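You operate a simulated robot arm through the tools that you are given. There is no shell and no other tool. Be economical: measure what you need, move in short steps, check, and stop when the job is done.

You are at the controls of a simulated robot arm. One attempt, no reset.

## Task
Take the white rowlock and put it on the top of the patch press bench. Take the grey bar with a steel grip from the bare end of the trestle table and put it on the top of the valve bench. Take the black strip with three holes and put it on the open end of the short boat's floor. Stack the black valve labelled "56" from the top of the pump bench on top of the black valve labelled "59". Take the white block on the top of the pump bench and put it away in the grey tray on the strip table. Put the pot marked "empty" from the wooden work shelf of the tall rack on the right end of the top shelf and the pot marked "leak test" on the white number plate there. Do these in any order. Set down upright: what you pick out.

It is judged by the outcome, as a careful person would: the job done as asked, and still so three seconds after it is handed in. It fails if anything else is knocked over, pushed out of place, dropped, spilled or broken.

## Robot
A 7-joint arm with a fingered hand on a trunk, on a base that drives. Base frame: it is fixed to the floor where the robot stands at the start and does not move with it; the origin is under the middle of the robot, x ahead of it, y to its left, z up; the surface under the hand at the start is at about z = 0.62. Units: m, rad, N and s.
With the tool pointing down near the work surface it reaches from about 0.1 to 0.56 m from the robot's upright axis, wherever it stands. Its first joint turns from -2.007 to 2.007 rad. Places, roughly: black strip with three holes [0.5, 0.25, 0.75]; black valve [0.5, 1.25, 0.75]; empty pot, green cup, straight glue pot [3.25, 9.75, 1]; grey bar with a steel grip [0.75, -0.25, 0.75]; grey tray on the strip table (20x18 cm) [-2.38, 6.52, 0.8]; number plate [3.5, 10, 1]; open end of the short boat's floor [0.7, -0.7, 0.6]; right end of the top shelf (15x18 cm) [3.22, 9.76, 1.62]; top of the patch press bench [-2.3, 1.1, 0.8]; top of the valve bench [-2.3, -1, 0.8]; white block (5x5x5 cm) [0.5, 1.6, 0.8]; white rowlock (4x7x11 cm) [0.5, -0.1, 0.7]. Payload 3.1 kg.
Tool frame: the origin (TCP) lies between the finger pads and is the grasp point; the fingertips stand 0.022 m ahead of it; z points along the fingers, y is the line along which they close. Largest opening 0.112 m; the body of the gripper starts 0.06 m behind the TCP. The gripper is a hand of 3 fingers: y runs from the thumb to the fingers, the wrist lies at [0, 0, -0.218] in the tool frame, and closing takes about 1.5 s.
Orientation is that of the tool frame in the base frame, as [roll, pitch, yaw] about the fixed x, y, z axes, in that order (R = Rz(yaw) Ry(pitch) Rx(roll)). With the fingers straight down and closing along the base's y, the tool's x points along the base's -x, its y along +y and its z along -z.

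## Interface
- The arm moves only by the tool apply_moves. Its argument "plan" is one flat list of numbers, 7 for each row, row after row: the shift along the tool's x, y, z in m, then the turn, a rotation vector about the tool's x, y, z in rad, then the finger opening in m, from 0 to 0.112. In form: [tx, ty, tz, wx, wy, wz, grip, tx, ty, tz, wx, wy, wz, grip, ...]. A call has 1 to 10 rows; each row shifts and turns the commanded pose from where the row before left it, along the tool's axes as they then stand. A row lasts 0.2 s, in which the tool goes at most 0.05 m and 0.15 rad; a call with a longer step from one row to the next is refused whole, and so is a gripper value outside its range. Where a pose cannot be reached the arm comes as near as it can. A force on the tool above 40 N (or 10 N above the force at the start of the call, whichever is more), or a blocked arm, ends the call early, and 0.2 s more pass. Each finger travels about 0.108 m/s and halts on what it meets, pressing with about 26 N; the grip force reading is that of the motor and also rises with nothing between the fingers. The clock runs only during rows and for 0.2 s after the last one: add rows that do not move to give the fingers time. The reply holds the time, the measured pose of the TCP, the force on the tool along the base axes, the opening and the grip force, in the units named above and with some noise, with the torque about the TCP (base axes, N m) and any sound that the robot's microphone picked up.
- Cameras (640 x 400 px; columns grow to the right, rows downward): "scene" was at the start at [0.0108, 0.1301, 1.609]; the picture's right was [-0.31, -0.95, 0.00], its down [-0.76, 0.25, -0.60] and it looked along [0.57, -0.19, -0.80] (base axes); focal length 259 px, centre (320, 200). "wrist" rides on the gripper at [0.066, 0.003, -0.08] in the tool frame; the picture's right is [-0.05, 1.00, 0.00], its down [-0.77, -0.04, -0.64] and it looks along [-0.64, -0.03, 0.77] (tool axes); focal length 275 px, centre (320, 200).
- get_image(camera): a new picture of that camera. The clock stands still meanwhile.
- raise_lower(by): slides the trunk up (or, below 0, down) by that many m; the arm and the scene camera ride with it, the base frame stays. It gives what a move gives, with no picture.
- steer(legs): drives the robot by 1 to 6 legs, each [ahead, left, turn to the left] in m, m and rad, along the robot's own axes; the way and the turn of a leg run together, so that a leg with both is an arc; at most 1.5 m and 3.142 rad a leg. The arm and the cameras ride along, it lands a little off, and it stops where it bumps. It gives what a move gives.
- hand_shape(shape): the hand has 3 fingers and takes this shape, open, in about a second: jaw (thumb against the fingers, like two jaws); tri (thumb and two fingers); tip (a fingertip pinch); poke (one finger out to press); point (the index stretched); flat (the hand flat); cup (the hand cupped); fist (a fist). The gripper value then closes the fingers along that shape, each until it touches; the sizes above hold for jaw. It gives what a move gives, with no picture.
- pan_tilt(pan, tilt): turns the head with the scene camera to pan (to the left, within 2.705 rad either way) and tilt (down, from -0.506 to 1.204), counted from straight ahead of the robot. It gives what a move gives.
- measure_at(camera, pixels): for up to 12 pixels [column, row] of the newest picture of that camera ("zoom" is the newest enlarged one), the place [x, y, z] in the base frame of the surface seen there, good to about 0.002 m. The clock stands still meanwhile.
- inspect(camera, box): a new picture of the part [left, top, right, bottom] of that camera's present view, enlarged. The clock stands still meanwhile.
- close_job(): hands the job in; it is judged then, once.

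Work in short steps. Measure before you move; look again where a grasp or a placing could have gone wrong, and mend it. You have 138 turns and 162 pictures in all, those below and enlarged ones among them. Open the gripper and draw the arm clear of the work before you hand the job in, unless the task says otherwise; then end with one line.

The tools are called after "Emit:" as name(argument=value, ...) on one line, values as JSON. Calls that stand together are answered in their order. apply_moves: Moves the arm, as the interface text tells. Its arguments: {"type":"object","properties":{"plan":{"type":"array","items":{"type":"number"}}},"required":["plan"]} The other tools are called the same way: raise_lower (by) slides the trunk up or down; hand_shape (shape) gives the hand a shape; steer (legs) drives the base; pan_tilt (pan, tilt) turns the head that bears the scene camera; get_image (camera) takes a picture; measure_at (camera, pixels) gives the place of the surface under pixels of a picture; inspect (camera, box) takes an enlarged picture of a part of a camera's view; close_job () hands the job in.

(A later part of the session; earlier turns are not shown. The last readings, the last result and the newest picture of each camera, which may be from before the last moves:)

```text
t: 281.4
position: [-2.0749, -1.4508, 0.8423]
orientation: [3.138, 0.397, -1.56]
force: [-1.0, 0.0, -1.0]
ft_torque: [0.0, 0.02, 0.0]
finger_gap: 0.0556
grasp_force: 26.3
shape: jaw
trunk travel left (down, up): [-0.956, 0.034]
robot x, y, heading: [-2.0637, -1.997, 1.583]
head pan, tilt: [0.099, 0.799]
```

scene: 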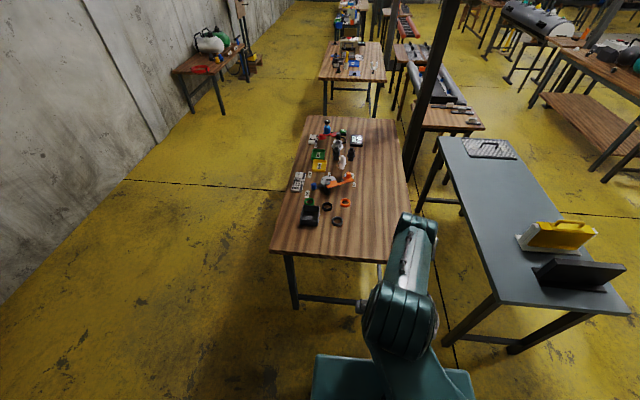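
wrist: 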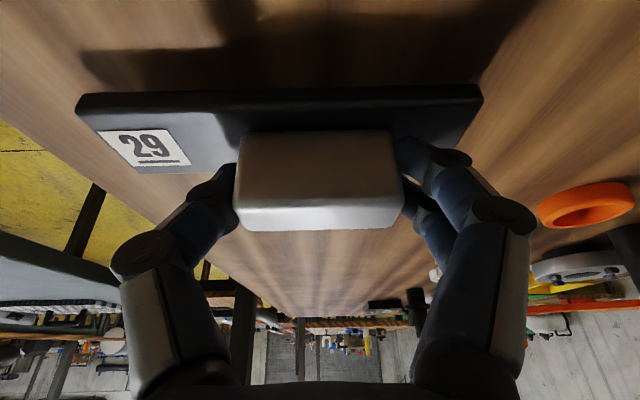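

Emit:
apply_moves(plan=[0.0006, 0, 0.0014, 0, 0, 0, 0.04, 0, 0, 0, 0, 0, 0, 0.04])

Emit:
apply_moves(plan=[0, 0, 0, 0, 0, 0, 0.06, 0, 0, 0, 0, 0, 0, 0.07, 0, 0, 0, 0, 0, 0, 0.085, 0, 0, 0, 0, 0, 0, 0.09, 0, 0, -0.03, 0, 0, 0, 0.09, 0, 0, -0.04, 0, 0, 0, 0.1, 0, 0, -0.04, 0, 0, 0, 0.112, 0, 0, -0.04, 0, 0, 0, 0.112])

Emit:
get_image(camera="scene")

Emit:
get_image(camera="wrist")

```text
t: 282.0
position: [-2.0756, -1.4505, 0.8424]
orientation: [3.139, 0.399, -1.56]
force: [0.1, 0.5, -1.7]
ft_torque: [-0.05, -0.02, 0.03]
finger_gap: 0.0557
grasp_force: 26.1
shape: jaw
trunk travel left (down, up): [-0.956, 0.034]
robot x, y, heading: [-2.0672, -1.9949, 1.579]
head pan, tilt: [0.099, 0.799]
```

```text
t: 283.8
position: [-2.0735, -1.508, 0.9801]
orientation: [3.138, 0.397, -1.558]
force: [0.5, 0.1, -0.1]
ft_torque: [0.01, 0.02, -0.05]
finger_gap: 0.1117
grasp_force: 0.1
shape: jaw
trunk travel left (down, up): [-0.956, 0.034]
robot x, y, heading: [-2.0629, -1.9968, 1.584]
head pan, tilt: [0.099, 0.799]
```

```text
87 pictures are left
```

scene: 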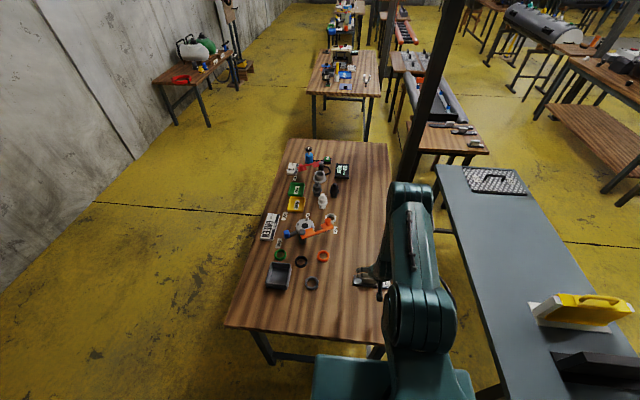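

```text
86 pictures are left
```

wrist: 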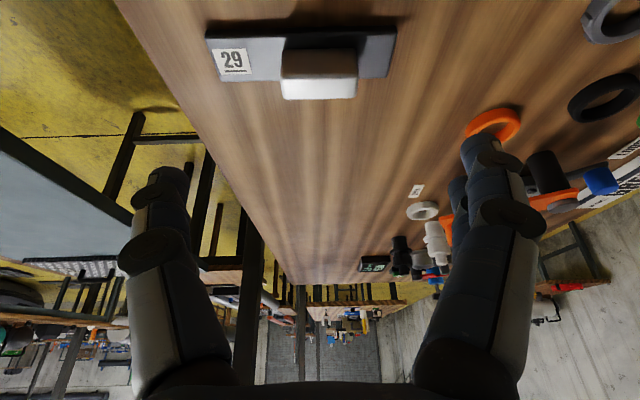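

The bar lies on the valve bench. Next the strip: I retract slightly and drive back round to face the pump bench at y≈0.31.

Emit:
apply_moves(plan=[0.0368, 0, -0.0156, 0, 0.1, 0, 0.112, 0.0368, 0, -0.0156, 0, 0.1, 0, 0.112, 0, 0, 0, 0, 0.1, 0, 0.112, 0, 0, 0, 0, 0.097, 0, 0.112])

Emit:
steer(legs=[[-0.35, 0, 0], [0, -0.75, 0], [0, -0.73, 0], [0, 0, -1.58], [0, 1.35, 0], [0, 1.3, 0]])

Emit:
steer(legs=[[0.65, 0, 0]])

Emit:
get_image(camera="wrist")

```text
t: 284.8
position: [-2.0722, -1.5893, 0.985]
orientation: [3.14, -0.001, -1.561]
force: [-0.2, -0.4, -0.1]
ft_torque: [0.0, -0.01, 0.0]
finger_gap: 0.112
grasp_force: 0.1
shape: jaw
trunk travel left (down, up): [-0.956, 0.034]
robot x, y, heading: [-2.0667, -1.9995, 1.582]
head pan, tilt: [0.099, 0.799]
```

```text
t: 310.6
position: [-0.1666, 0.3148, 0.9833]
orientation: [3.139, -0.001, -3.136]
force: [-0.3, 0.7, 0.4]
ft_torque: [0.0, -0.01, -0.03]
finger_gap: 0.112
grasp_force: 0.1
shape: jaw
trunk travel left (down, up): [-0.956, 0.034]
robot x, y, heading: [-0.5754, 0.3053, 0.007]
head pan, tilt: [0.099, 0.799]
```

```text
t: 314.2
position: [0.4815, 0.3189, 0.9843]
orientation: [3.14, 0.001, -3.13]
force: [0.8, -0.1, 0.4]
ft_torque: [-0.02, 0.0, 0.01]
finger_gap: 0.112
grasp_force: 0.1
shape: jaw
trunk travel left (down, up): [-0.956, 0.034]
robot x, y, heading: [0.0733, 0.311, 0.011]
head pan, tilt: [0.099, 0.799]
```

```text
85 pictures are left
```

wrist: 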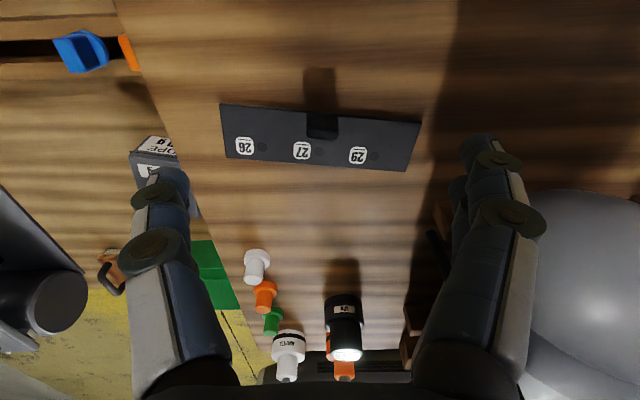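

The strip is at (315,138) with its small grip at (322,125). I zoom and measure.

Emit:
inspect(camera="wrist", box=[200, 80, 440, 200])

Emit:
measure_at(camera="wrist", pixels=[[310, 118], [336, 118], [322, 125], [322, 135], [310, 130], [337, 132], [222, 108], [418, 125], [228, 155], [405, 168], [262, 145], [322, 90]])

```text
2.67 times, centred on (320, 140) of wrist
```

zoom: 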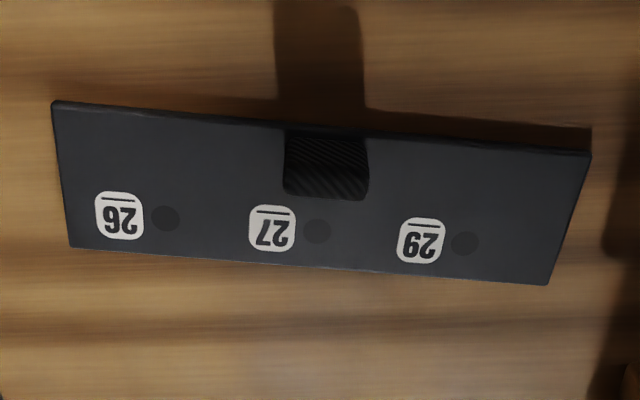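

```text
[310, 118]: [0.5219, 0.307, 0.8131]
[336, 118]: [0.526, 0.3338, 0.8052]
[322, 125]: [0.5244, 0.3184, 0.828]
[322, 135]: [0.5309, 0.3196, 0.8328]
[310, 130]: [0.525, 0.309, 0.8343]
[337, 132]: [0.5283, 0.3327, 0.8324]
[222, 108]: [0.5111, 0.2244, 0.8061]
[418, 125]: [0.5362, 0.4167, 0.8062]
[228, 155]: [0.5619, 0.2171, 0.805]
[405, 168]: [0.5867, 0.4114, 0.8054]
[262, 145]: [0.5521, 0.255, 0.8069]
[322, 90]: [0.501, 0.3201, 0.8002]
```

Grip knob: y 0.308–0.334, x≈0.522–0.536, top z 0.834; strip turned ~0.13 rad. I rotate the hand to close across its thin side (yaw 1.44) and move above it.

Emit:
apply_moves(plan=[-0.0475, 0.003, 0, 0, 0, 0, 0.112, 0, 0, 0, 0, 0, 0.143, 0.112, 0, 0, 0, 0, 0, 0.143, 0.112, 0, 0, 0, 0, 0, 0.143, 0.112, 0, 0, 0, 0, 0, 0.143, 0.112, 0, 0, 0, 0, 0, 0.143, 0.112, 0, 0, 0, 0, 0, 0.143, 0.112, 0, 0, 0, 0, 0, 0.143, 0.112, 0, 0, 0, 0, 0, 0.143, 0.112])

Emit:
apply_moves(plan=[0, 0, 0.02, 0, 0, 0.143, 0.112, 0, 0, 0.02, 0, 0, 0.143, 0.112, 0, 0, 0.02, 0, 0, 0.143, 0.09, 0, 0, 0.02, 0, 0, 0.14, 0.08, 0, 0, 0, 0, 0, 0, 0.08])

Emit:
get_image(camera="wrist")

```text
t: 316.2
position: [0.5285, 0.3221, 0.9844]
orientation: [3.141, -0.003, 2.006]
force: [0.0, 0.5, -0.2]
ft_torque: [0.01, -0.02, 0.02]
finger_gap: 0.112
grasp_force: 0.1
shape: jaw
trunk travel left (down, up): [-0.956, 0.034]
robot x, y, heading: [0.0728, 0.3121, 0.008]
head pan, tilt: [0.099, 0.799]
```

```text
t: 317.4
position: [0.5289, 0.3228, 0.9048]
orientation: [-3.142, -0.002, 1.437]
force: [0.3, -0.1, -0.6]
ft_torque: [-0.02, -0.01, -0.01]
finger_gap: 0.0803
grasp_force: 0.1
shape: jaw
trunk travel left (down, up): [-0.956, 0.034]
robot x, y, heading: [0.0701, 0.3091, 0.012]
head pan, tilt: [0.099, 0.799]
```

```text
83 pictures are left
```

wrist: 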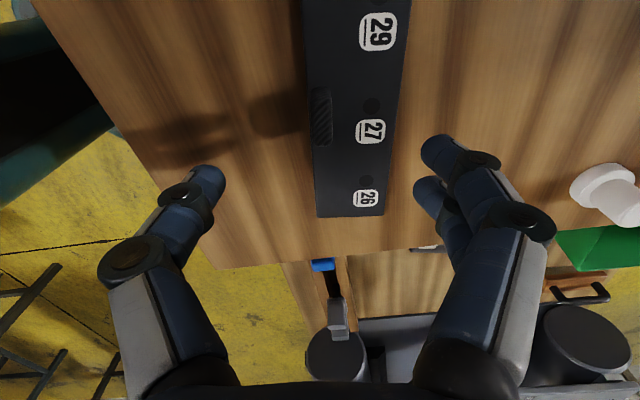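

The knob is centred at (321,117), as expected for straight below. I descend to z 0.832 and close.

Emit:
apply_moves(plan=[0, 0, 0.04, 0, 0, 0, 0.07, 0, 0, 0.032, 0, 0, 0, 0.06, 0, 0, 0, 0, 0, 0, 0.06, 0, 0, 0, 0, 0, 0, 0.0, 0, 0, 0, 0, 0, 0, 0.0, 0, 0, 0, 0, 0, 0, 0.0, 0, 0, 0, 0, 0, 0, 0.0])

Emit:
get_image(camera="wrist")

```text
t: 319.0
position: [0.5284, 0.3226, 0.8311]
orientation: [3.141, -0.002, 1.439]
force: [0.5, -0.6, 1.0]
ft_torque: [-0.03, -0.01, -0.02]
finger_gap: 0.0071
grasp_force: 26.1
shape: jaw
trunk travel left (down, up): [-0.956, 0.034]
robot x, y, heading: [0.0732, 0.3127, 0.004]
head pan, tilt: [0.099, 0.799]
```

```text
82 pictures are left
```

wrist: 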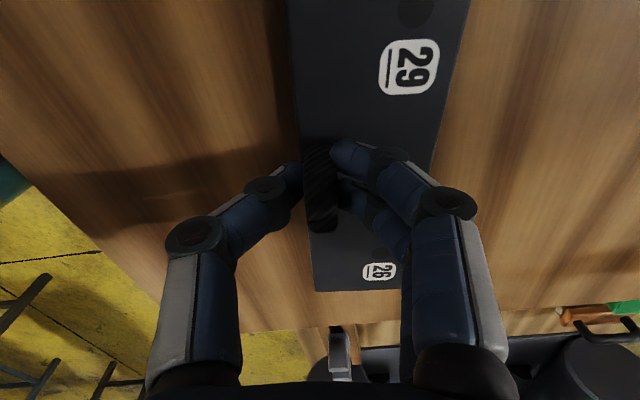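

Gripped on the knob (7 mm). I lift 6 cm and check.

Emit:
apply_moves(plan=[0, 0, -0.01, 0, 0, 0, 0, 0, 0, -0.025, 0, 0, 0, 0, 0, 0, -0.03, 0, 0, 0, 0, 0, 0, 0, 0, 0, 0, 0])

Emit:
get_image(camera="wrist")

```text
t: 320.0
position: [0.5291, 0.3229, 0.8974]
orientation: [-3.141, -0.001, 1.44]
force: [-0.7, 0.2, -1.5]
ft_torque: [-0.02, 0.0, 0.02]
finger_gap: 0.0075
grasp_force: 26.5
shape: jaw
trunk travel left (down, up): [-0.956, 0.034]
robot x, y, heading: [0.0734, 0.3093, 0.009]
head pan, tilt: [0.099, 0.799]
```

```text
81 pictures are left
```

wrist: 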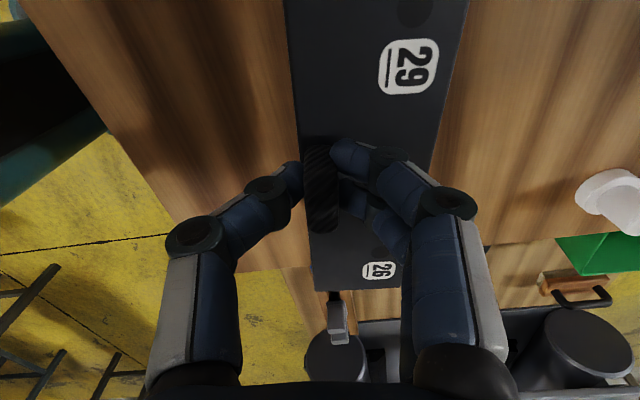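

Held level. I raise it more, back off 0.35 m and strafe right to face the short boat, then look.

Emit:
apply_moves(plan=[0, 0, -0.04, 0, 0, 0, 0, 0, 0, -0.04, 0, 0, 0, 0, 0, 0, -0.03, 0, 0, 0, 0])

Emit:
steer(legs=[[-0.35, 0, 0], [0, -1.0, 0]])

Emit:
pan_tilt(pan=0.05, tilt=0.8)

Emit:
get_image(camera="scene")

```text
t: 320.8
position: [0.5284, 0.3224, 1.0083]
orientation: [3.142, -0.002, 1.439]
force: [0.6, 0.3, -1.4]
ft_torque: [0.01, 0.04, 0.01]
finger_gap: 0.0078
grasp_force: 26.1
shape: jaw
trunk travel left (down, up): [-0.956, 0.034]
robot x, y, heading: [0.0706, 0.3112, 0.003]
head pan, tilt: [0.099, 0.799]
```

```text
t: 327.9
position: [0.1878, -0.6792, 1.0094]
orientation: [-3.141, 0.0, 1.447]
force: [-0.4, 0.3, -0.9]
ft_torque: [0.02, 0.0, 0.0]
finger_gap: 0.0075
grasp_force: 25.8
shape: jaw
trunk travel left (down, up): [-0.956, 0.034]
robot x, y, heading: [-0.2664, -0.6951, 0.018]
head pan, tilt: [0.099, 0.799]
```

```text
t: 328.6
position: [0.1876, -0.6801, 1.0077]
orientation: [3.141, -0.003, 1.447]
force: [-0.4, 0.7, -0.9]
ft_torque: [0.01, 0.01, 0.02]
finger_gap: 0.0075
grasp_force: 25.5
shape: jaw
trunk travel left (down, up): [-0.956, 0.034]
robot x, y, heading: [-0.2693, -0.6961, 0.015]
head pan, tilt: [0.051, 0.799]
```

```text
80 pictures are left
```

scene: 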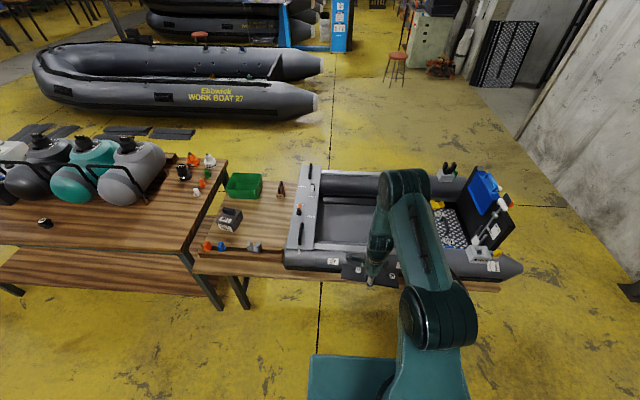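

Emit:
measure_at(camera="scene", pixels=[[345, 225], [345, 240], [360, 210], [330, 215], [370, 228], [340, 255], [345, 185], [325, 245], [440, 225], [335, 205], [350, 270], [322, 225]])

Emit:
inspect(camera="scene", box=[270, 150, 480, 290])

```text
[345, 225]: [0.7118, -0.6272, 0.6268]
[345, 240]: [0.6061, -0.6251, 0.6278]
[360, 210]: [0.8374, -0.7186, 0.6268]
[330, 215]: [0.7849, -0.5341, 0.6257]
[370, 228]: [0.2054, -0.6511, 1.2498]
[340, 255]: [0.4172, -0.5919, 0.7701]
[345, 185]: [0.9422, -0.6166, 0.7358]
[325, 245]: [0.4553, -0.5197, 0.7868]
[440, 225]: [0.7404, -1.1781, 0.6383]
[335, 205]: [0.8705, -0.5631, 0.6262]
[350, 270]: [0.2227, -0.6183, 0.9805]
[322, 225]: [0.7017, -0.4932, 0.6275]
```

```text
2.86 times, centred on (375, 220) of scene
```

zoom: 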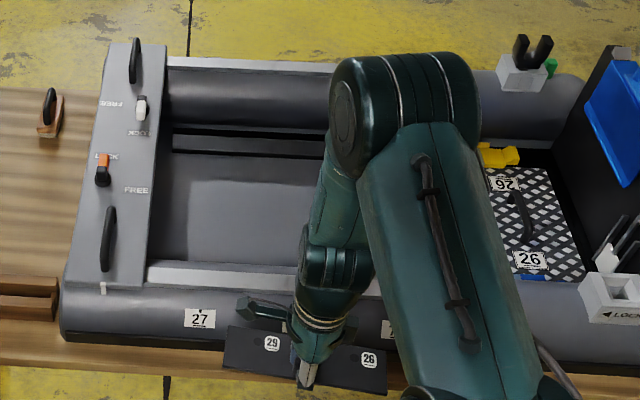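

The open floor (z 0.627, x 0.58–0.88, y -0.48…-0.85) is free. I drive to x≈0.12 and reach to (0.68,-0.66).

Emit:
steer(legs=[[0.39, 0, 0]])

Emit:
apply_moves(plan=[0.0109, 0.0332, 0, 0, 0, 0, 0, 0.0109, 0.0332, 0, 0, 0, 0, 0, 0.0109, 0.0332, 0, 0, 0, 0, 0, 0, 0, 0, 0, 0, 0, 0])

Emit:
raise_lower(by=-0.25)

Emit:
get_image(camera="wrist")

```text
t: 331.0
position: [0.5794, -0.6737, 1.0077]
orientation: [-3.14, -0.003, 1.45]
force: [-0.2, -0.5, -0.7]
ft_torque: [0.0, 0.01, 0.01]
finger_gap: 0.0075
grasp_force: 26.1
shape: jaw
trunk travel left (down, up): [-0.956, 0.034]
robot x, y, heading: [0.1253, -0.6888, 0.018]
head pan, tilt: [0.051, 0.799]
```

```text
t: 332.0
position: [0.6817, -0.6538, 1.0079]
orientation: [-3.141, 0.0, 1.449]
force: [-0.2, -0.1, 0.1]
ft_torque: [0.04, 0.0, -0.01]
finger_gap: 0.0073
grasp_force: 25.9
shape: jaw
trunk travel left (down, up): [-0.956, 0.034]
robot x, y, heading: [0.1226, -0.6893, 0.015]
head pan, tilt: [0.051, 0.799]
```

```text
t: 334.6
position: [0.6828, -0.652, 0.7554]
orientation: [3.141, -0.002, 1.45]
force: [0.1, -0.8, -1.2]
ft_torque: [0.02, 0.05, -0.01]
finger_gap: 0.0077
grasp_force: 25.9
shape: jaw
trunk travel left (down, up): [-0.706, 0.284]
robot x, y, heading: [0.121, -0.6917, 0.018]
head pan, tilt: [0.051, 0.799]
```

```text
78 pictures are left
```

wrist: 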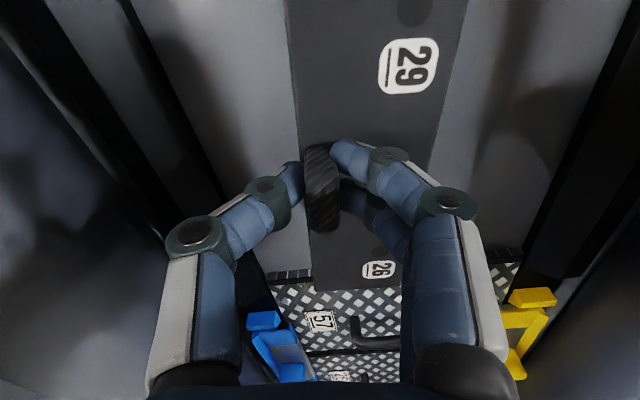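

I check where the perforated panel begins relative to the strip's end at (355,288).

Emit:
measure_at(camera="wrist", pixels=[[290, 276], [290, 292], [490, 262], [355, 283], [350, 60], [250, 200], [500, 180], [225, 80], [545, 120], [330, 285]])

```text
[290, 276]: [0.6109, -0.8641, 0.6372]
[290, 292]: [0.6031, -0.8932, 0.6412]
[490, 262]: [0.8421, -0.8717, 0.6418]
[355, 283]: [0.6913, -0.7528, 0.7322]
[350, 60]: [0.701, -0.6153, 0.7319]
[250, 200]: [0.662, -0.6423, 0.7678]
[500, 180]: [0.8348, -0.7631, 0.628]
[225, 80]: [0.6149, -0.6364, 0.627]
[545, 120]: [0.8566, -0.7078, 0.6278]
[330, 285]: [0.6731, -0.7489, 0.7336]
```

The strip's end (y -0.753) is well clear of the panel (y -0.86). I lower it to the floor of the boat.

Emit:
raise_lower(by=-0.088)

Emit:
apply_moves(plan=[0, 0, 0.004, 0, 0, 0, 0, 0, 0, 0, 0, 0, 0, 0])

Emit:
apply_moves(plan=[0, 0, 0.003, 0, 0, 0, 0, 0, 0, 0, 0, 0, 0, 0])

```text
t: 335.8
position: [0.6827, -0.6538, 0.6698]
orientation: [-3.141, -0.001, 1.451]
force: [-0.3, 1.1, -2.2]
ft_torque: [0.02, -0.01, 0.01]
finger_gap: 0.0076
grasp_force: 26.1
shape: jaw
trunk travel left (down, up): [-0.618, 0.372]
robot x, y, heading: [0.1235, -0.6894, 0.017]
head pan, tilt: [0.051, 0.799]
```

```text
t: 336.4
position: [0.6812, -0.6529, 0.6647]
orientation: [3.141, -0.001, 1.452]
force: [-0.1, -0.1, -0.7]
ft_torque: [0.02, 0.04, 0.02]
finger_gap: 0.0075
grasp_force: 26.1
shape: jaw
trunk travel left (down, up): [-0.618, 0.372]
robot x, y, heading: [0.1193, -0.6912, 0.015]
head pan, tilt: [0.051, 0.799]
```

```text
t: 337.0
position: [0.682, -0.6535, 0.6615]
orientation: [3.141, 0.0, 1.452]
force: [-0.6, -0.2, -1.2]
ft_torque: [-0.05, 0.03, 0.01]
finger_gap: 0.0073
grasp_force: 25.5
shape: jaw
trunk travel left (down, up): [-0.618, 0.372]
robot x, y, heading: [0.1195, -0.6961, 0.02]
head pan, tilt: [0.051, 0.799]
```

Emit:
apply_moves(plan=[0, 0, 0.002, 0, 0, 0, 0, 0, 0, 0, 0, 0, 0, 0])

Emit:
apply_moves(plan=[0, 0, 0.001, 0, 0, 0, 0, 0, 0, 0, 0, 0, 0, 0.012, 0, 0, 0, 0, 0, 0, 0.025, 0, 0, 0, 0, 0, 0, 0.05, 0, 0, 0, 0, 0, 0, 0.06, 0, 0, -0.04, 0, 0, 0, 0.06, 0, 0, -0.04, 0, 0, 0, 0.08, 0, 0, -0.04, 0, 0, 0, 0.112])

Emit:
get_image(camera="wrist")

```text
t: 337.6
position: [0.6829, -0.6545, 0.6604]
orientation: [-3.141, -0.002, 1.451]
force: [-0.9, -0.4, -1.0]
ft_torque: [0.0, -0.01, 0.02]
finger_gap: 0.0074
grasp_force: 25.3
shape: jaw
trunk travel left (down, up): [-0.618, 0.372]
robot x, y, heading: [0.1218, -0.6902, 0.015]
head pan, tilt: [0.051, 0.799]
```

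```text
t: 339.4
position: [0.6802, -0.6516, 0.7786]
orientation: [-3.14, -0.002, 1.45]
force: [0.0, 0.1, -0.2]
ft_torque: [-0.01, -0.04, -0.02]
finger_gap: 0.1119
grasp_force: 0.1
shape: jaw
trunk travel left (down, up): [-0.618, 0.372]
robot x, y, heading: [0.1236, -0.6932, 0.018]
head pan, tilt: [0.051, 0.799]
```

```text
77 pictures are left
```

wrist: 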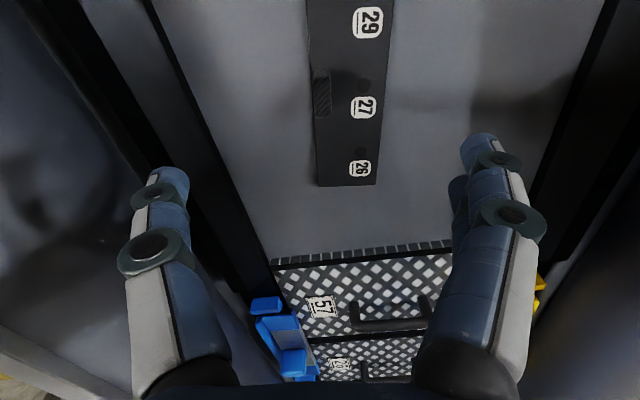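

The strip lies on the open boat floor. Next the valves: I raise, back off, turn the hand back to yaw π, strafe to y≈1.35 and look at the pump bench.

Emit:
raise_lower(by=0.3)

Emit:
steer(legs=[[-0.4, 0, 0]])

Emit:
apply_moves(plan=[0, 0, 0, 0, 0, -0.145, 0.112, 0, 0, 0, 0, 0, -0.145, 0.112, 0, 0, 0, 0, 0, -0.145, 0.112, 0, 0, 0, 0, 0, -0.145, 0.112, 0, 0, 0, 0, 0, -0.145, 0.112, 0, 0, 0, 0, 0, -0.145, 0.112, 0, 0, 0, 0, 0, -0.145, 0.112, 0, 0, 0, 0, 0, -0.145, 0.112, 0, 0, 0, 0, 0, -0.145, 0.112, 0, 0, 0, 0, 0, -0.145, 0.112])

Emit:
apply_moves(plan=[0.03, 0, 0, 0, 0, -0.12, 0.112, 0.03, 0, 0, 0, 0, -0.12, 0.112, 0.03, 0, 0, 0, 0, 0, 0.112])

Emit:
steer(legs=[[0, 1.0, 0], [0, 1.05, 0], [0.3, 0, 0]])

Emit:
pan_tilt(pan=0.1, tilt=0.95)

Emit:
get_image(camera="scene")

```text
t: 342.4
position: [0.6825, -0.6514, 1.0785]
orientation: [-3.141, -0.002, 1.45]
force: [-0.7, 0.4, 0.4]
ft_torque: [-0.03, -0.02, 0.03]
finger_gap: 0.1118
grasp_force: 0.1
shape: jaw
trunk travel left (down, up): [-0.918, 0.072]
robot x, y, heading: [0.124, -0.6875, 0.018]
head pan, tilt: [0.051, 0.799]
```

```text
t: 344.9
position: [0.2826, -0.6585, 1.0797]
orientation: [-3.141, -0.001, 1.451]
force: [-0.3, 0.3, -0.9]
ft_torque: [-0.04, 0.01, -0.01]
finger_gap: 0.112
grasp_force: 0.0
shape: jaw
trunk travel left (down, up): [-0.918, 0.072]
robot x, y, heading: [-0.2749, -0.6995, 0.022]
head pan, tilt: [0.051, 0.799]
```

```text
t: 347.1
position: [0.2837, -0.6595, 1.0793]
orientation: [3.14, 0.001, 2.903]
force: [0.4, 0.5, 0.1]
ft_torque: [0.0, 0.0, 0.0]
finger_gap: 0.1119
grasp_force: 0.0
shape: jaw
trunk travel left (down, up): [-0.918, 0.072]
robot x, y, heading: [-0.2715, -0.6983, 0.02]
head pan, tilt: [0.051, 0.799]
```

```text
t: 347.9
position: [0.1934, -0.6486, 1.0789]
orientation: [3.139, 0.0, -3.141]
force: [0.1, 0.4, 0.3]
ft_torque: [0.0, 0.01, 0.01]
finger_gap: 0.1121
grasp_force: 0.0
shape: jaw
trunk travel left (down, up): [-0.918, 0.072]
robot x, y, heading: [-0.2753, -0.696, 0.022]
head pan, tilt: [0.051, 0.799]
```

```text
t: 359.7
position: [0.4578, 1.4042, 1.0789]
orientation: [3.14, 0.0, -3.137]
force: [0.3, 0.3, 0.0]
ft_torque: [0.02, 0.02, 0.01]
finger_gap: 0.1119
grasp_force: 0.1
shape: jaw
trunk travel left (down, up): [-0.918, 0.072]
robot x, y, heading: [-0.0135, 1.3546, 0.021]
head pan, tilt: [0.051, 0.799]
```

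```text
t: 360.4
position: [0.4585, 1.4039, 1.079]
orientation: [3.141, 0.001, -3.138]
force: [-0.4, 0.2, -0.2]
ft_torque: [-0.01, 0.04, -0.03]
finger_gap: 0.1118
grasp_force: 0.1
shape: jaw
trunk travel left (down, up): [-0.918, 0.072]
robot x, y, heading: [-0.0096, 1.3494, 0.024]
head pan, tilt: [0.099, 0.949]
```

```text
76 pictures are left
```

scene: 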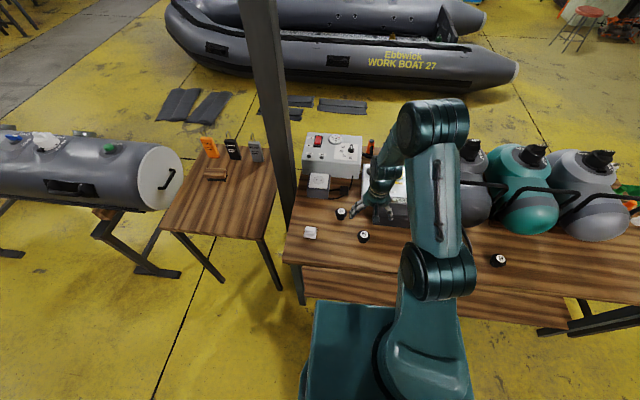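

Black valves at (340,212), (362,236), (498,260); white block at (310,232). I zoom to read labels.

Emit:
inspect(camera="scene", box=[285, 190, 395, 270])

Emit:
measure_at(camera="zoom", pixels=[[320, 120], [325, 135], [450, 260], [455, 280], [150, 240], [150, 260], [180, 255], [120, 240]])

Emit:
inspect(camera="scene", box=[470, 240, 530, 280])

Emit:
get_image(camera="wrist")

```text
5.00 times, centred on (340, 230) of scene
```

zoom: 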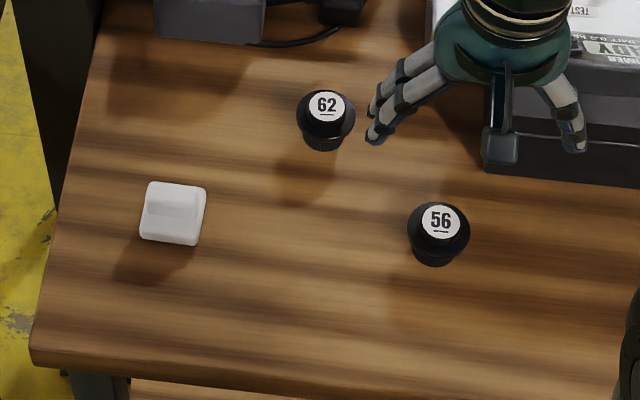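

```text
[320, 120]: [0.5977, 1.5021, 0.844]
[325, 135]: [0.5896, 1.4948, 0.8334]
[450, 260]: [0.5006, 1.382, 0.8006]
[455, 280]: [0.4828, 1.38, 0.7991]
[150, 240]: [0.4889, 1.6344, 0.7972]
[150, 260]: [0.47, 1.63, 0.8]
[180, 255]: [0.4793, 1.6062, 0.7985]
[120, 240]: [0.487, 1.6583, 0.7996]
```

```text
10.00 times, centred on (500, 260) of scene
```

zoom: 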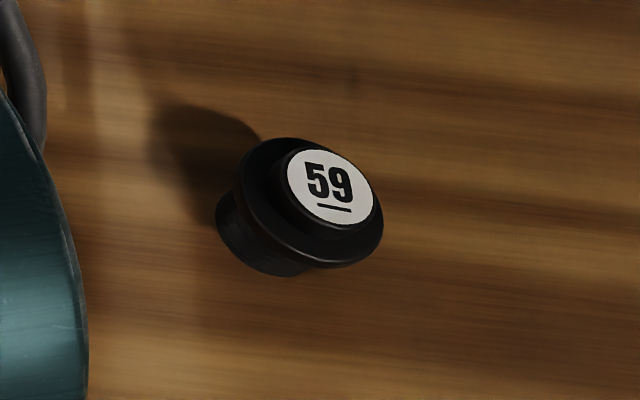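

```text
73 pictures are left
```

wrist: 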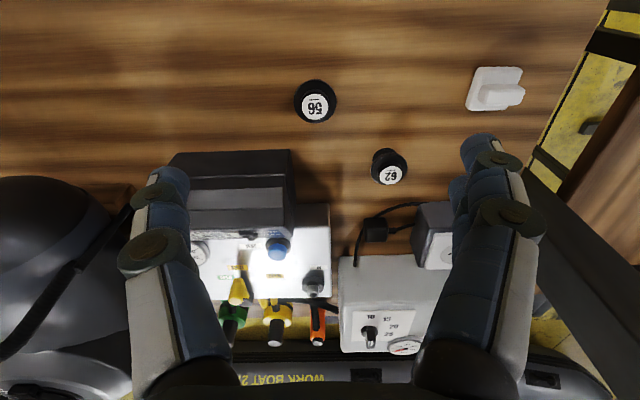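

The "56" is at (316,102) in the wrist view; "59" at scene (498,260). I measure both.

Emit:
measure_at(camera="wrist", pixels=[[316, 106], [305, 106], [328, 104], [316, 116], [298, 98], [335, 98], [316, 83], [497, 97], [485, 90], [520, 90], [472, 105], [516, 70]])

Emit:
measure_at(camera="scene", pixels=[[501, 258], [499, 256], [503, 261], [494, 255], [506, 264], [495, 266], [498, 270], [510, 262]])

Emit:
inspect(camera="wrist", box=[270, 60, 370, 140])

```text
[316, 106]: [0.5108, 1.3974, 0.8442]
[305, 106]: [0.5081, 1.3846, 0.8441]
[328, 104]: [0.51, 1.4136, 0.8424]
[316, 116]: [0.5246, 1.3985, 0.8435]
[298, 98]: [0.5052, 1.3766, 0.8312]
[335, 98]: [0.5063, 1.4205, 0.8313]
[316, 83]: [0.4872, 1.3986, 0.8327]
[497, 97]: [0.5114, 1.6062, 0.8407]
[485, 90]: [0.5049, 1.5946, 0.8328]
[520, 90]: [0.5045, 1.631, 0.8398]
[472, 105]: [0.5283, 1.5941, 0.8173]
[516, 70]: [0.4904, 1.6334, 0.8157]
```

```text
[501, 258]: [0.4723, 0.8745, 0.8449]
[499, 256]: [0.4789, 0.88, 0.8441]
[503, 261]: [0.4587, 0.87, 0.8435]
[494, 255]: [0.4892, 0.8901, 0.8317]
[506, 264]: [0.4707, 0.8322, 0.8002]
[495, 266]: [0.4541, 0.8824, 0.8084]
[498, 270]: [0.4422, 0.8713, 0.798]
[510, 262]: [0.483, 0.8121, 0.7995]
```

```text
5.00 times, centred on (320, 100) of wrist
```

zoom: 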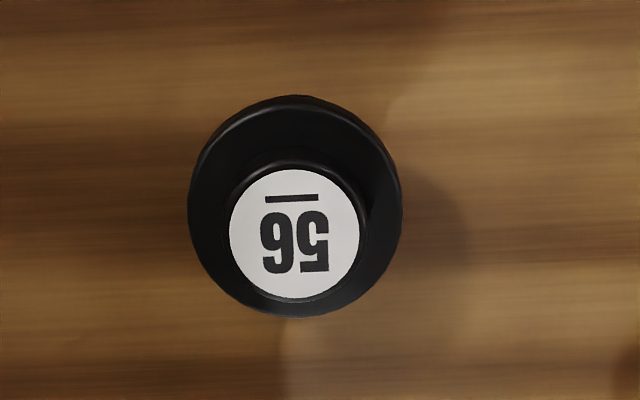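

56: centre (0.511,1.397), flange Ø≈46 mm at z 0.832. I move above and lower to z 0.90, then check.

Emit:
apply_moves(plan=[-0.026, -0.003, 0.035, 0, 0, 0, 0.112, -0.026, -0.003, 0.035, 0, 0, 0, 0.1, 0, 0, 0.04, 0, 0, 0, 0.09, 0, 0, 0.04, 0, 0, 0, 0.08, 0, 0, 0.03, 0, 0, 0, 0.08, 0, 0, 0, 0, 0, 0, 0.08])

Emit:
get_image(camera="wrist")

```text
t: 361.8
position: [0.5107, 1.3987, 0.8993]
orientation: [3.138, 0.0, -3.136]
force: [0.0, 0.0, -1.5]
ft_torque: [0.01, 0.01, 0.0]
finger_gap: 0.0804
grasp_force: 0.0
shape: jaw
trunk travel left (down, up): [-0.918, 0.072]
robot x, y, heading: [-0.0087, 1.3535, 0.025]
head pan, tilt: [0.099, 0.949]
```

```text
71 pictures are left
```

wrist: 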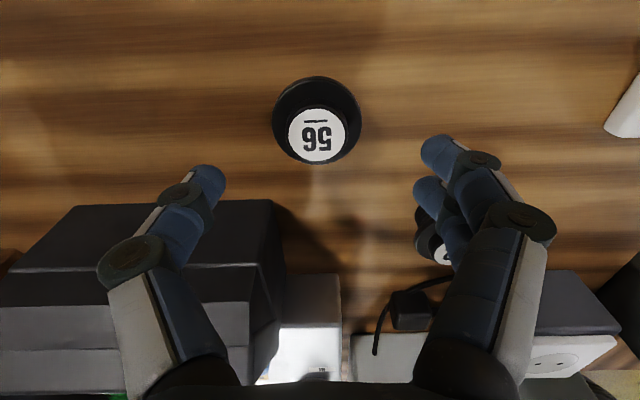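

Centred (label at (317,135) as predicted). I descend to z 0.831 and close on the flange.

Emit:
apply_moves(plan=[0, 0, 0.035, 0, 0, 0, 0.08, 0, 0, 0.033, 0, 0, 0, 0.08, 0, 0, 0, 0, 0, 0, 0.08, 0, 0, 0, 0, 0, 0, 0.03, 0, 0, 0, 0, 0, 0, 0.03, 0, 0, 0, 0, 0, 0, 0.03, 0, 0, 0, 0, 0, 0, 0.03])

Emit:
apply_moves(plan=[0, 0, -0.01, 0, 0, 0, 0.03, 0, 0, -0.03, 0, 0, 0, 0.03, 0, 0, -0.04, 0, 0, 0, 0.03, 0, 0, -0.04, 0, 0, 0, 0.03, 0, 0, -0.04, 0, 0, 0, 0.03, 0, 0, 0, 0, 0, 0, 0.03])

Emit:
get_image(camera="wrist")

```text
t: 363.4
position: [0.5095, 1.3994, 0.831]
orientation: [3.14, -0.002, -3.137]
force: [-0.3, 1.0, -0.7]
ft_torque: [-0.01, -0.02, -0.01]
finger_gap: 0.0318
grasp_force: 26.2
shape: jaw
trunk travel left (down, up): [-0.918, 0.072]
robot x, y, heading: [-0.012, 1.3527, 0.025]
head pan, tilt: [0.099, 0.949]
```

```text
t: 364.8
position: [0.5079, 1.3987, 0.9917]
orientation: [3.141, -0.002, -3.134]
force: [0.4, -0.9, -0.9]
ft_torque: [-0.01, -0.01, 0.01]
finger_gap: 0.0319
grasp_force: 26.4
shape: jaw
trunk travel left (down, up): [-0.918, 0.072]
robot x, y, heading: [-0.0121, 1.3555, 0.027]
head pan, tilt: [0.099, 0.949]
```

```text
70 pictures are left
```

wrist: 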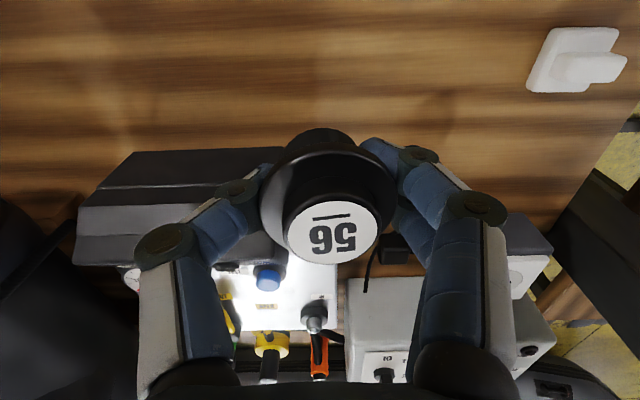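

Held at 32 mm (on the body below the flange). I check if the top is level.

Emit:
measure_at(camera="wrist", pixels=[[298, 232], [372, 228], [333, 205], [337, 255], [315, 215], [355, 245], [270, 195], [390, 190]])

Emit:
steer(legs=[[-0.15, 0, 0], [0, -0.5, -0.022]])

Emit:
get_image(camera="wrist")

```text
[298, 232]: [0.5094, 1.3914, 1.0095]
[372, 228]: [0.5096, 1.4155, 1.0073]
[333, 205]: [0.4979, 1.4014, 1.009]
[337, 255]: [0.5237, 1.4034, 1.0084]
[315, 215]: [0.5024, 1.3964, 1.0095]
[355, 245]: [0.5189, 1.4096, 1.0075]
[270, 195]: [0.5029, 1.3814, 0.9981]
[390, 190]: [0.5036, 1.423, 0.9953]
```

```text
t: 368.8
position: [0.3676, 0.89, 0.9915]
orientation: [3.14, 0.001, 3.134]
force: [-0.7, 0.2, -0.6]
ft_torque: [0.01, 0.01, -0.03]
finger_gap: 0.0318
grasp_force: 25.9
shape: jaw
trunk travel left (down, up): [-0.918, 0.072]
robot x, y, heading: [-0.1541, 0.8478, 0.011]
head pan, tilt: [0.099, 0.949]
```

```text
69 pictures are left
```

wrist: 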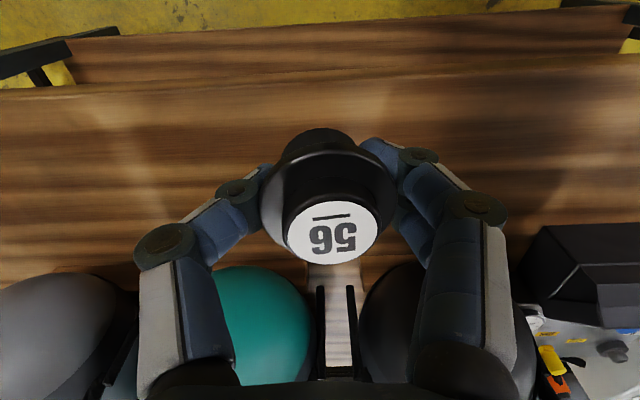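

56 leans ~4° about x; I correct that, and re-measure 59 with the scene camera from here.

Emit:
apply_moves(plan=[0, 0, -0.02, -0.07, 0, 0, 0.03, 0, 0, 0, 0, 0, 0, 0.03])

Emit:
get_image(camera="scene")

Emit:
inspect(camera="scene", box=[280, 140, 400, 215])

```text
t: 369.4
position: [0.3682, 0.8903, 1.0097]
orientation: [3.069, 0.001, 3.134]
force: [0.7, 0.3, -0.5]
ft_torque: [0.02, -0.01, 0.01]
finger_gap: 0.0315
grasp_force: 26.4
shape: jaw
trunk travel left (down, up): [-0.918, 0.072]
robot x, y, heading: [-0.1549, 0.8493, 0.01]
head pan, tilt: [0.099, 0.949]
```

```text
68 pictures are left
```

scene: 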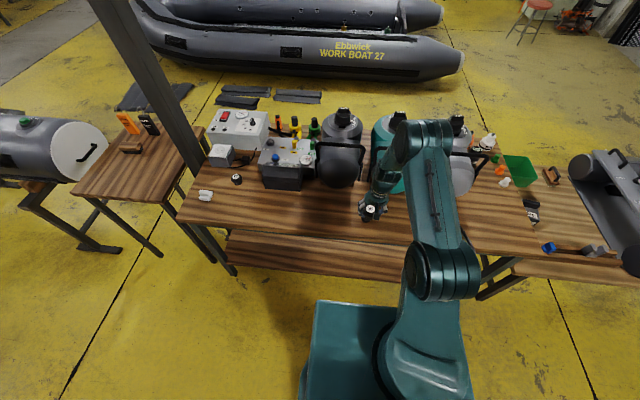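

```text
5.33 times, centred on (340, 178) of scene
```

zoom: 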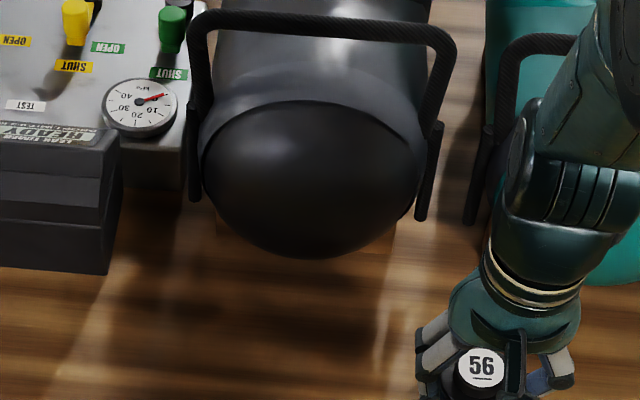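

59 is hidden by the hand. I strafe 0.13 m left to uncover it and measure.

Emit:
steer(legs=[[0, 0.13, 0]])

Emit:
get_image(camera="wrist")

Emit:
inspect(camera="wrist", box=[120, 120, 440, 280])

```text
t: 370.6
position: [0.3662, 1.0184, 1.0117]
orientation: [3.069, 0.001, 3.134]
force: [0.6, 0.0, -0.5]
ft_torque: [0.01, 0.0, -0.01]
finger_gap: 0.0317
grasp_force: 26.4
shape: jaw
trunk travel left (down, up): [-0.918, 0.072]
robot x, y, heading: [-0.1572, 0.9792, 0.012]
head pan, tilt: [0.099, 0.949]
```

```text
66 pictures are left
```

wrist: 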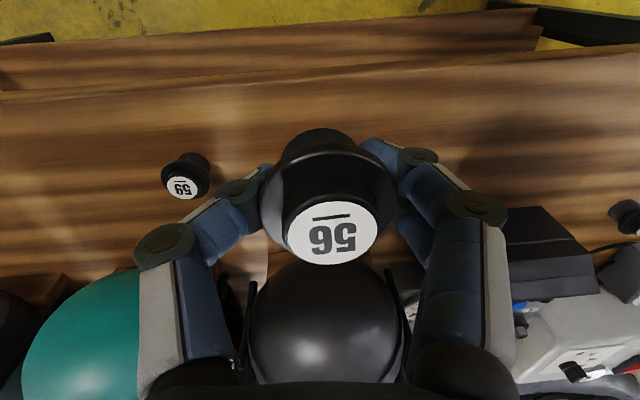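

```text
2.00 times, centred on (280, 200) of wrist
```

zoom: 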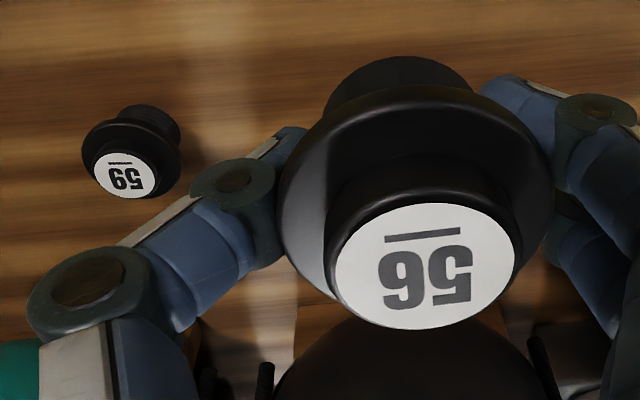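

Emit:
measure_at(camera="zoom", pixels=[[126, 175], [100, 168], [152, 180], [122, 158], [130, 192], [425, 266], [345, 268], [505, 260], [420, 212], [430, 318], [300, 200], [545, 190]])

```text
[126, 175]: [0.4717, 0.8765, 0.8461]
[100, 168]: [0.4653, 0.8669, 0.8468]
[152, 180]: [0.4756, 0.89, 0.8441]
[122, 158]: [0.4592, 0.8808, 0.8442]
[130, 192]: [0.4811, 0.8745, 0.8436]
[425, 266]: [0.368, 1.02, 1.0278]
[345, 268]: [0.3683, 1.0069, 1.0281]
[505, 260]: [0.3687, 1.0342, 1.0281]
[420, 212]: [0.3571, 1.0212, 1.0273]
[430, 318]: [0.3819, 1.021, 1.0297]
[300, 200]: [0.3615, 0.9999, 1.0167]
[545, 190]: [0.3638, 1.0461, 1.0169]
```

56 is level now; axis offset (+0.003,+0.002) from TCP. 59's centre is (0.471,0.877). I check clearance to the tanks behind, then drive over.

Emit:
measure_at(camera="wrist", pixels=[[325, 268], [325, 285], [290, 290], [120, 290], [80, 300], [260, 255], [250, 300], [325, 320]])

Emit:
steer(legs=[[0, -0.143, -0.012], [0.1, 0, 0]])

```text
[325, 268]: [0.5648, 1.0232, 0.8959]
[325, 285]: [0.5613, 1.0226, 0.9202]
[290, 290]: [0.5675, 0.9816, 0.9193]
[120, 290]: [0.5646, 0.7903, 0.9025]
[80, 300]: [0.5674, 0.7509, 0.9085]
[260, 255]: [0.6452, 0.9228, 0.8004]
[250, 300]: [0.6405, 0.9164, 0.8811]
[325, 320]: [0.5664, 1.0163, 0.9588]
```

```text
t: 372.7
position: [0.4671, 0.8703, 1.0112]
orientation: [3.069, -0.001, 3.122]
force: [0.0, -0.7, -1.3]
ft_torque: [-0.04, 0.0, 0.0]
finger_gap: 0.0313
grasp_force: 26.2
shape: jaw
trunk travel left (down, up): [-0.918, 0.072]
robot x, y, heading: [-0.0554, 0.8412, -0.004]
head pan, tilt: [0.099, 0.949]
```

I shift +5 mm in y and descend 0.12 m to just above 59, compensating the hand's small tilt.

Emit:
apply_moves(plan=[-0.001, 0.0045, 0, 0, 0, 0, 0.03, 0, -0.0029, 0.04, 0, 0, 0, 0.03, 0, -0.0029, 0.04, 0, 0, 0, 0.03, 0, -0.0029, 0.04, 0, 0, 0, 0.03, 0, 0, 0, 0, 0, 0, 0.03])

Emit:
get_image(camera="wrist")

Emit:
pan_tilt(pan=0.0, tilt=0.95)

Emit:
inspect(camera="scene", box=[280, 150, 400, 270])

```text
t: 373.9
position: [0.4693, 0.8749, 0.8912]
orientation: [3.068, 0.0, 3.12]
force: [0.4, -0.4, -0.6]
ft_torque: [-0.01, 0.03, 0.0]
finger_gap: 0.0313
grasp_force: 25.9
shape: jaw
trunk travel left (down, up): [-0.918, 0.072]
robot x, y, heading: [-0.056, 0.8399, -0.005]
head pan, tilt: [0.099, 0.949]
```

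```text
64 pictures are left
```

wrist: 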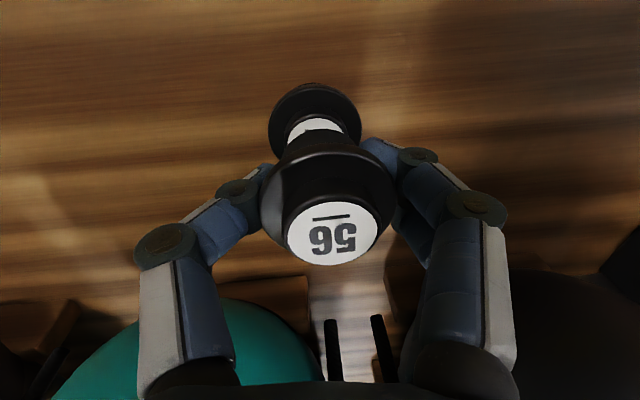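

```text
t: 374.6
position: [0.4681, 0.8756, 0.891]
orientation: [3.069, 0.0, 3.121]
force: [-0.8, -0.1, -0.9]
ft_torque: [-0.05, -0.01, -0.01]
finger_gap: 0.0315
grasp_force: 25.8
shape: jaw
trunk travel left (down, up): [-0.918, 0.072]
robot x, y, heading: [-0.0552, 0.8391, -0.001]
head pan, tilt: [0.0, 0.949]
```

```text
3.33 times, centred on (340, 210) of scene
```

zoom: 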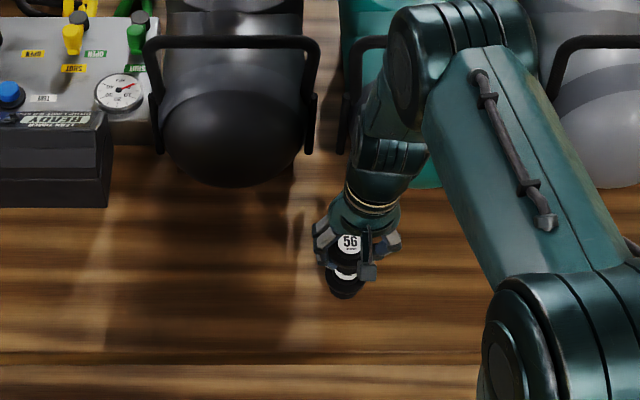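

I verify the alignment by measuring 56's label edges and 59's flange edges.

Emit:
measure_at(camera="wrist", pixels=[[292, 236], [376, 230], [331, 206], [337, 260], [273, 128], [357, 126], [314, 88], [292, 130], [340, 126]])

```text
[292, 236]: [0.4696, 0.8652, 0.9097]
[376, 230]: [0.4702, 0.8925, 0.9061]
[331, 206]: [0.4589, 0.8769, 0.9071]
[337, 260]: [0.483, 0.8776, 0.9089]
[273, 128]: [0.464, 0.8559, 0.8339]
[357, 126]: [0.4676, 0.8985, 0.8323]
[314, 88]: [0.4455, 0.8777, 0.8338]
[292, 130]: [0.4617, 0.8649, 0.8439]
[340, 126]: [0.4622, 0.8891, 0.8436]
```

Off by about 2 mm; I adjust and lower to contact in small steps.

Emit:
apply_moves(plan=[0.0015, -0.0025, 0.0145, 0, 0, 0, 0.03, 0, 0, 0, 0, 0, 0, 0.03])

Emit:
apply_moves(plan=[0, 0, 0.0015, 0, 0, 0, 0.03, 0, 0, 0, 0, 0, 0, 0.03])

Emit:
apply_moves(plan=[0, 0, 0.0012, 0, 0, 0, 0.03, 0, 0, 0, 0, 0, 0, 0.03])

```text
t: 375.2
position: [0.4663, 0.8747, 0.8762]
orientation: [3.071, 0.0, 3.122]
force: [-0.9, -0.2, 0.2]
ft_torque: [0.0, 0.02, 0.0]
finger_gap: 0.0312
grasp_force: 25.9
shape: jaw
trunk travel left (down, up): [-0.918, 0.072]
robot x, y, heading: [-0.0552, 0.8393, 0.0]
head pan, tilt: [0.0, 0.949]
```

```text
t: 375.8
position: [0.4651, 0.8734, 0.8752]
orientation: [3.069, 0.001, 3.123]
force: [-0.8, 0.2, -0.6]
ft_torque: [-0.01, -0.03, 0.01]
finger_gap: 0.0313
grasp_force: 25.7
shape: jaw
trunk travel left (down, up): [-0.918, 0.072]
robot x, y, heading: [-0.0565, 0.8409, -0.002]
head pan, tilt: [0.0, 0.949]
```

```text
t: 376.4
position: [0.4663, 0.8741, 0.8741]
orientation: [3.069, -0.001, 3.121]
force: [0.4, 0.1, -0.3]
ft_torque: [0.0, 0.02, 0.01]
finger_gap: 0.0315
grasp_force: 26.4
shape: jaw
trunk travel left (down, up): [-0.918, 0.072]
robot x, y, heading: [-0.0534, 0.8359, -0.002]
head pan, tilt: [0.0, 0.949]
```

Emit:
apply_moves(plan=[0, 0, 0.0012, 0, 0, 0, 0.03, 0, 0, 0, 0, 0, 0, 0.03])

Emit:
apply_moves(plan=[0, 0, 0.0012, 0, 0, 0, 0.03, 0, 0, 0, 0, 0, 0, 0.03])

Emit:
apply_moves(plan=[0, 0, 0.001, 0, 0, 0, 0.03, 0, 0, 0, 0, 0, 0, 0.03])

Emit:
get_image(camera="wrist")

```text
t: 377.0
position: [0.4664, 0.8745, 0.873]
orientation: [3.071, 0.0, 3.124]
force: [-0.1, 0.2, -0.8]
ft_torque: [0.0, 0.01, 0.02]
finger_gap: 0.0314
grasp_force: 26.1
shape: jaw
trunk travel left (down, up): [-0.918, 0.072]
robot x, y, heading: [-0.0554, 0.8399, -0.0]
head pan, tilt: [0.0, 0.949]
```

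```text
t: 377.6
position: [0.4668, 0.8739, 0.8709]
orientation: [3.067, -0.001, 3.123]
force: [-0.4, -0.2, 0.6]
ft_torque: [0.04, 0.0, -0.03]
finger_gap: 0.0315
grasp_force: 26.4
shape: jaw
trunk travel left (down, up): [-0.918, 0.072]
robot x, y, heading: [-0.055, 0.8427, -0.004]
head pan, tilt: [0.0, 0.949]
```

```text
t: 378.2
position: [0.4668, 0.8745, 0.8713]
orientation: [3.068, 0.002, 3.122]
force: [-0.1, 0.6, 5.1]
ft_torque: [0.1, 0.04, -0.01]
finger_gap: 0.0314
grasp_force: 25.5
shape: jaw
trunk travel left (down, up): [-0.918, 0.072]
robot x, y, heading: [-0.0544, 0.8372, -0.001]
head pan, tilt: [0.0, 0.949]
```

```text
62 pictures are left
```

wrist: 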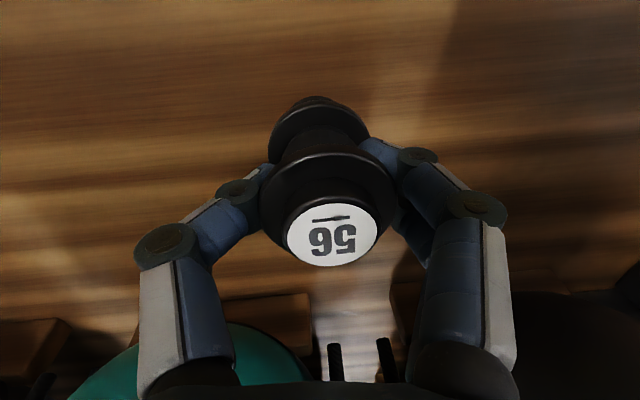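

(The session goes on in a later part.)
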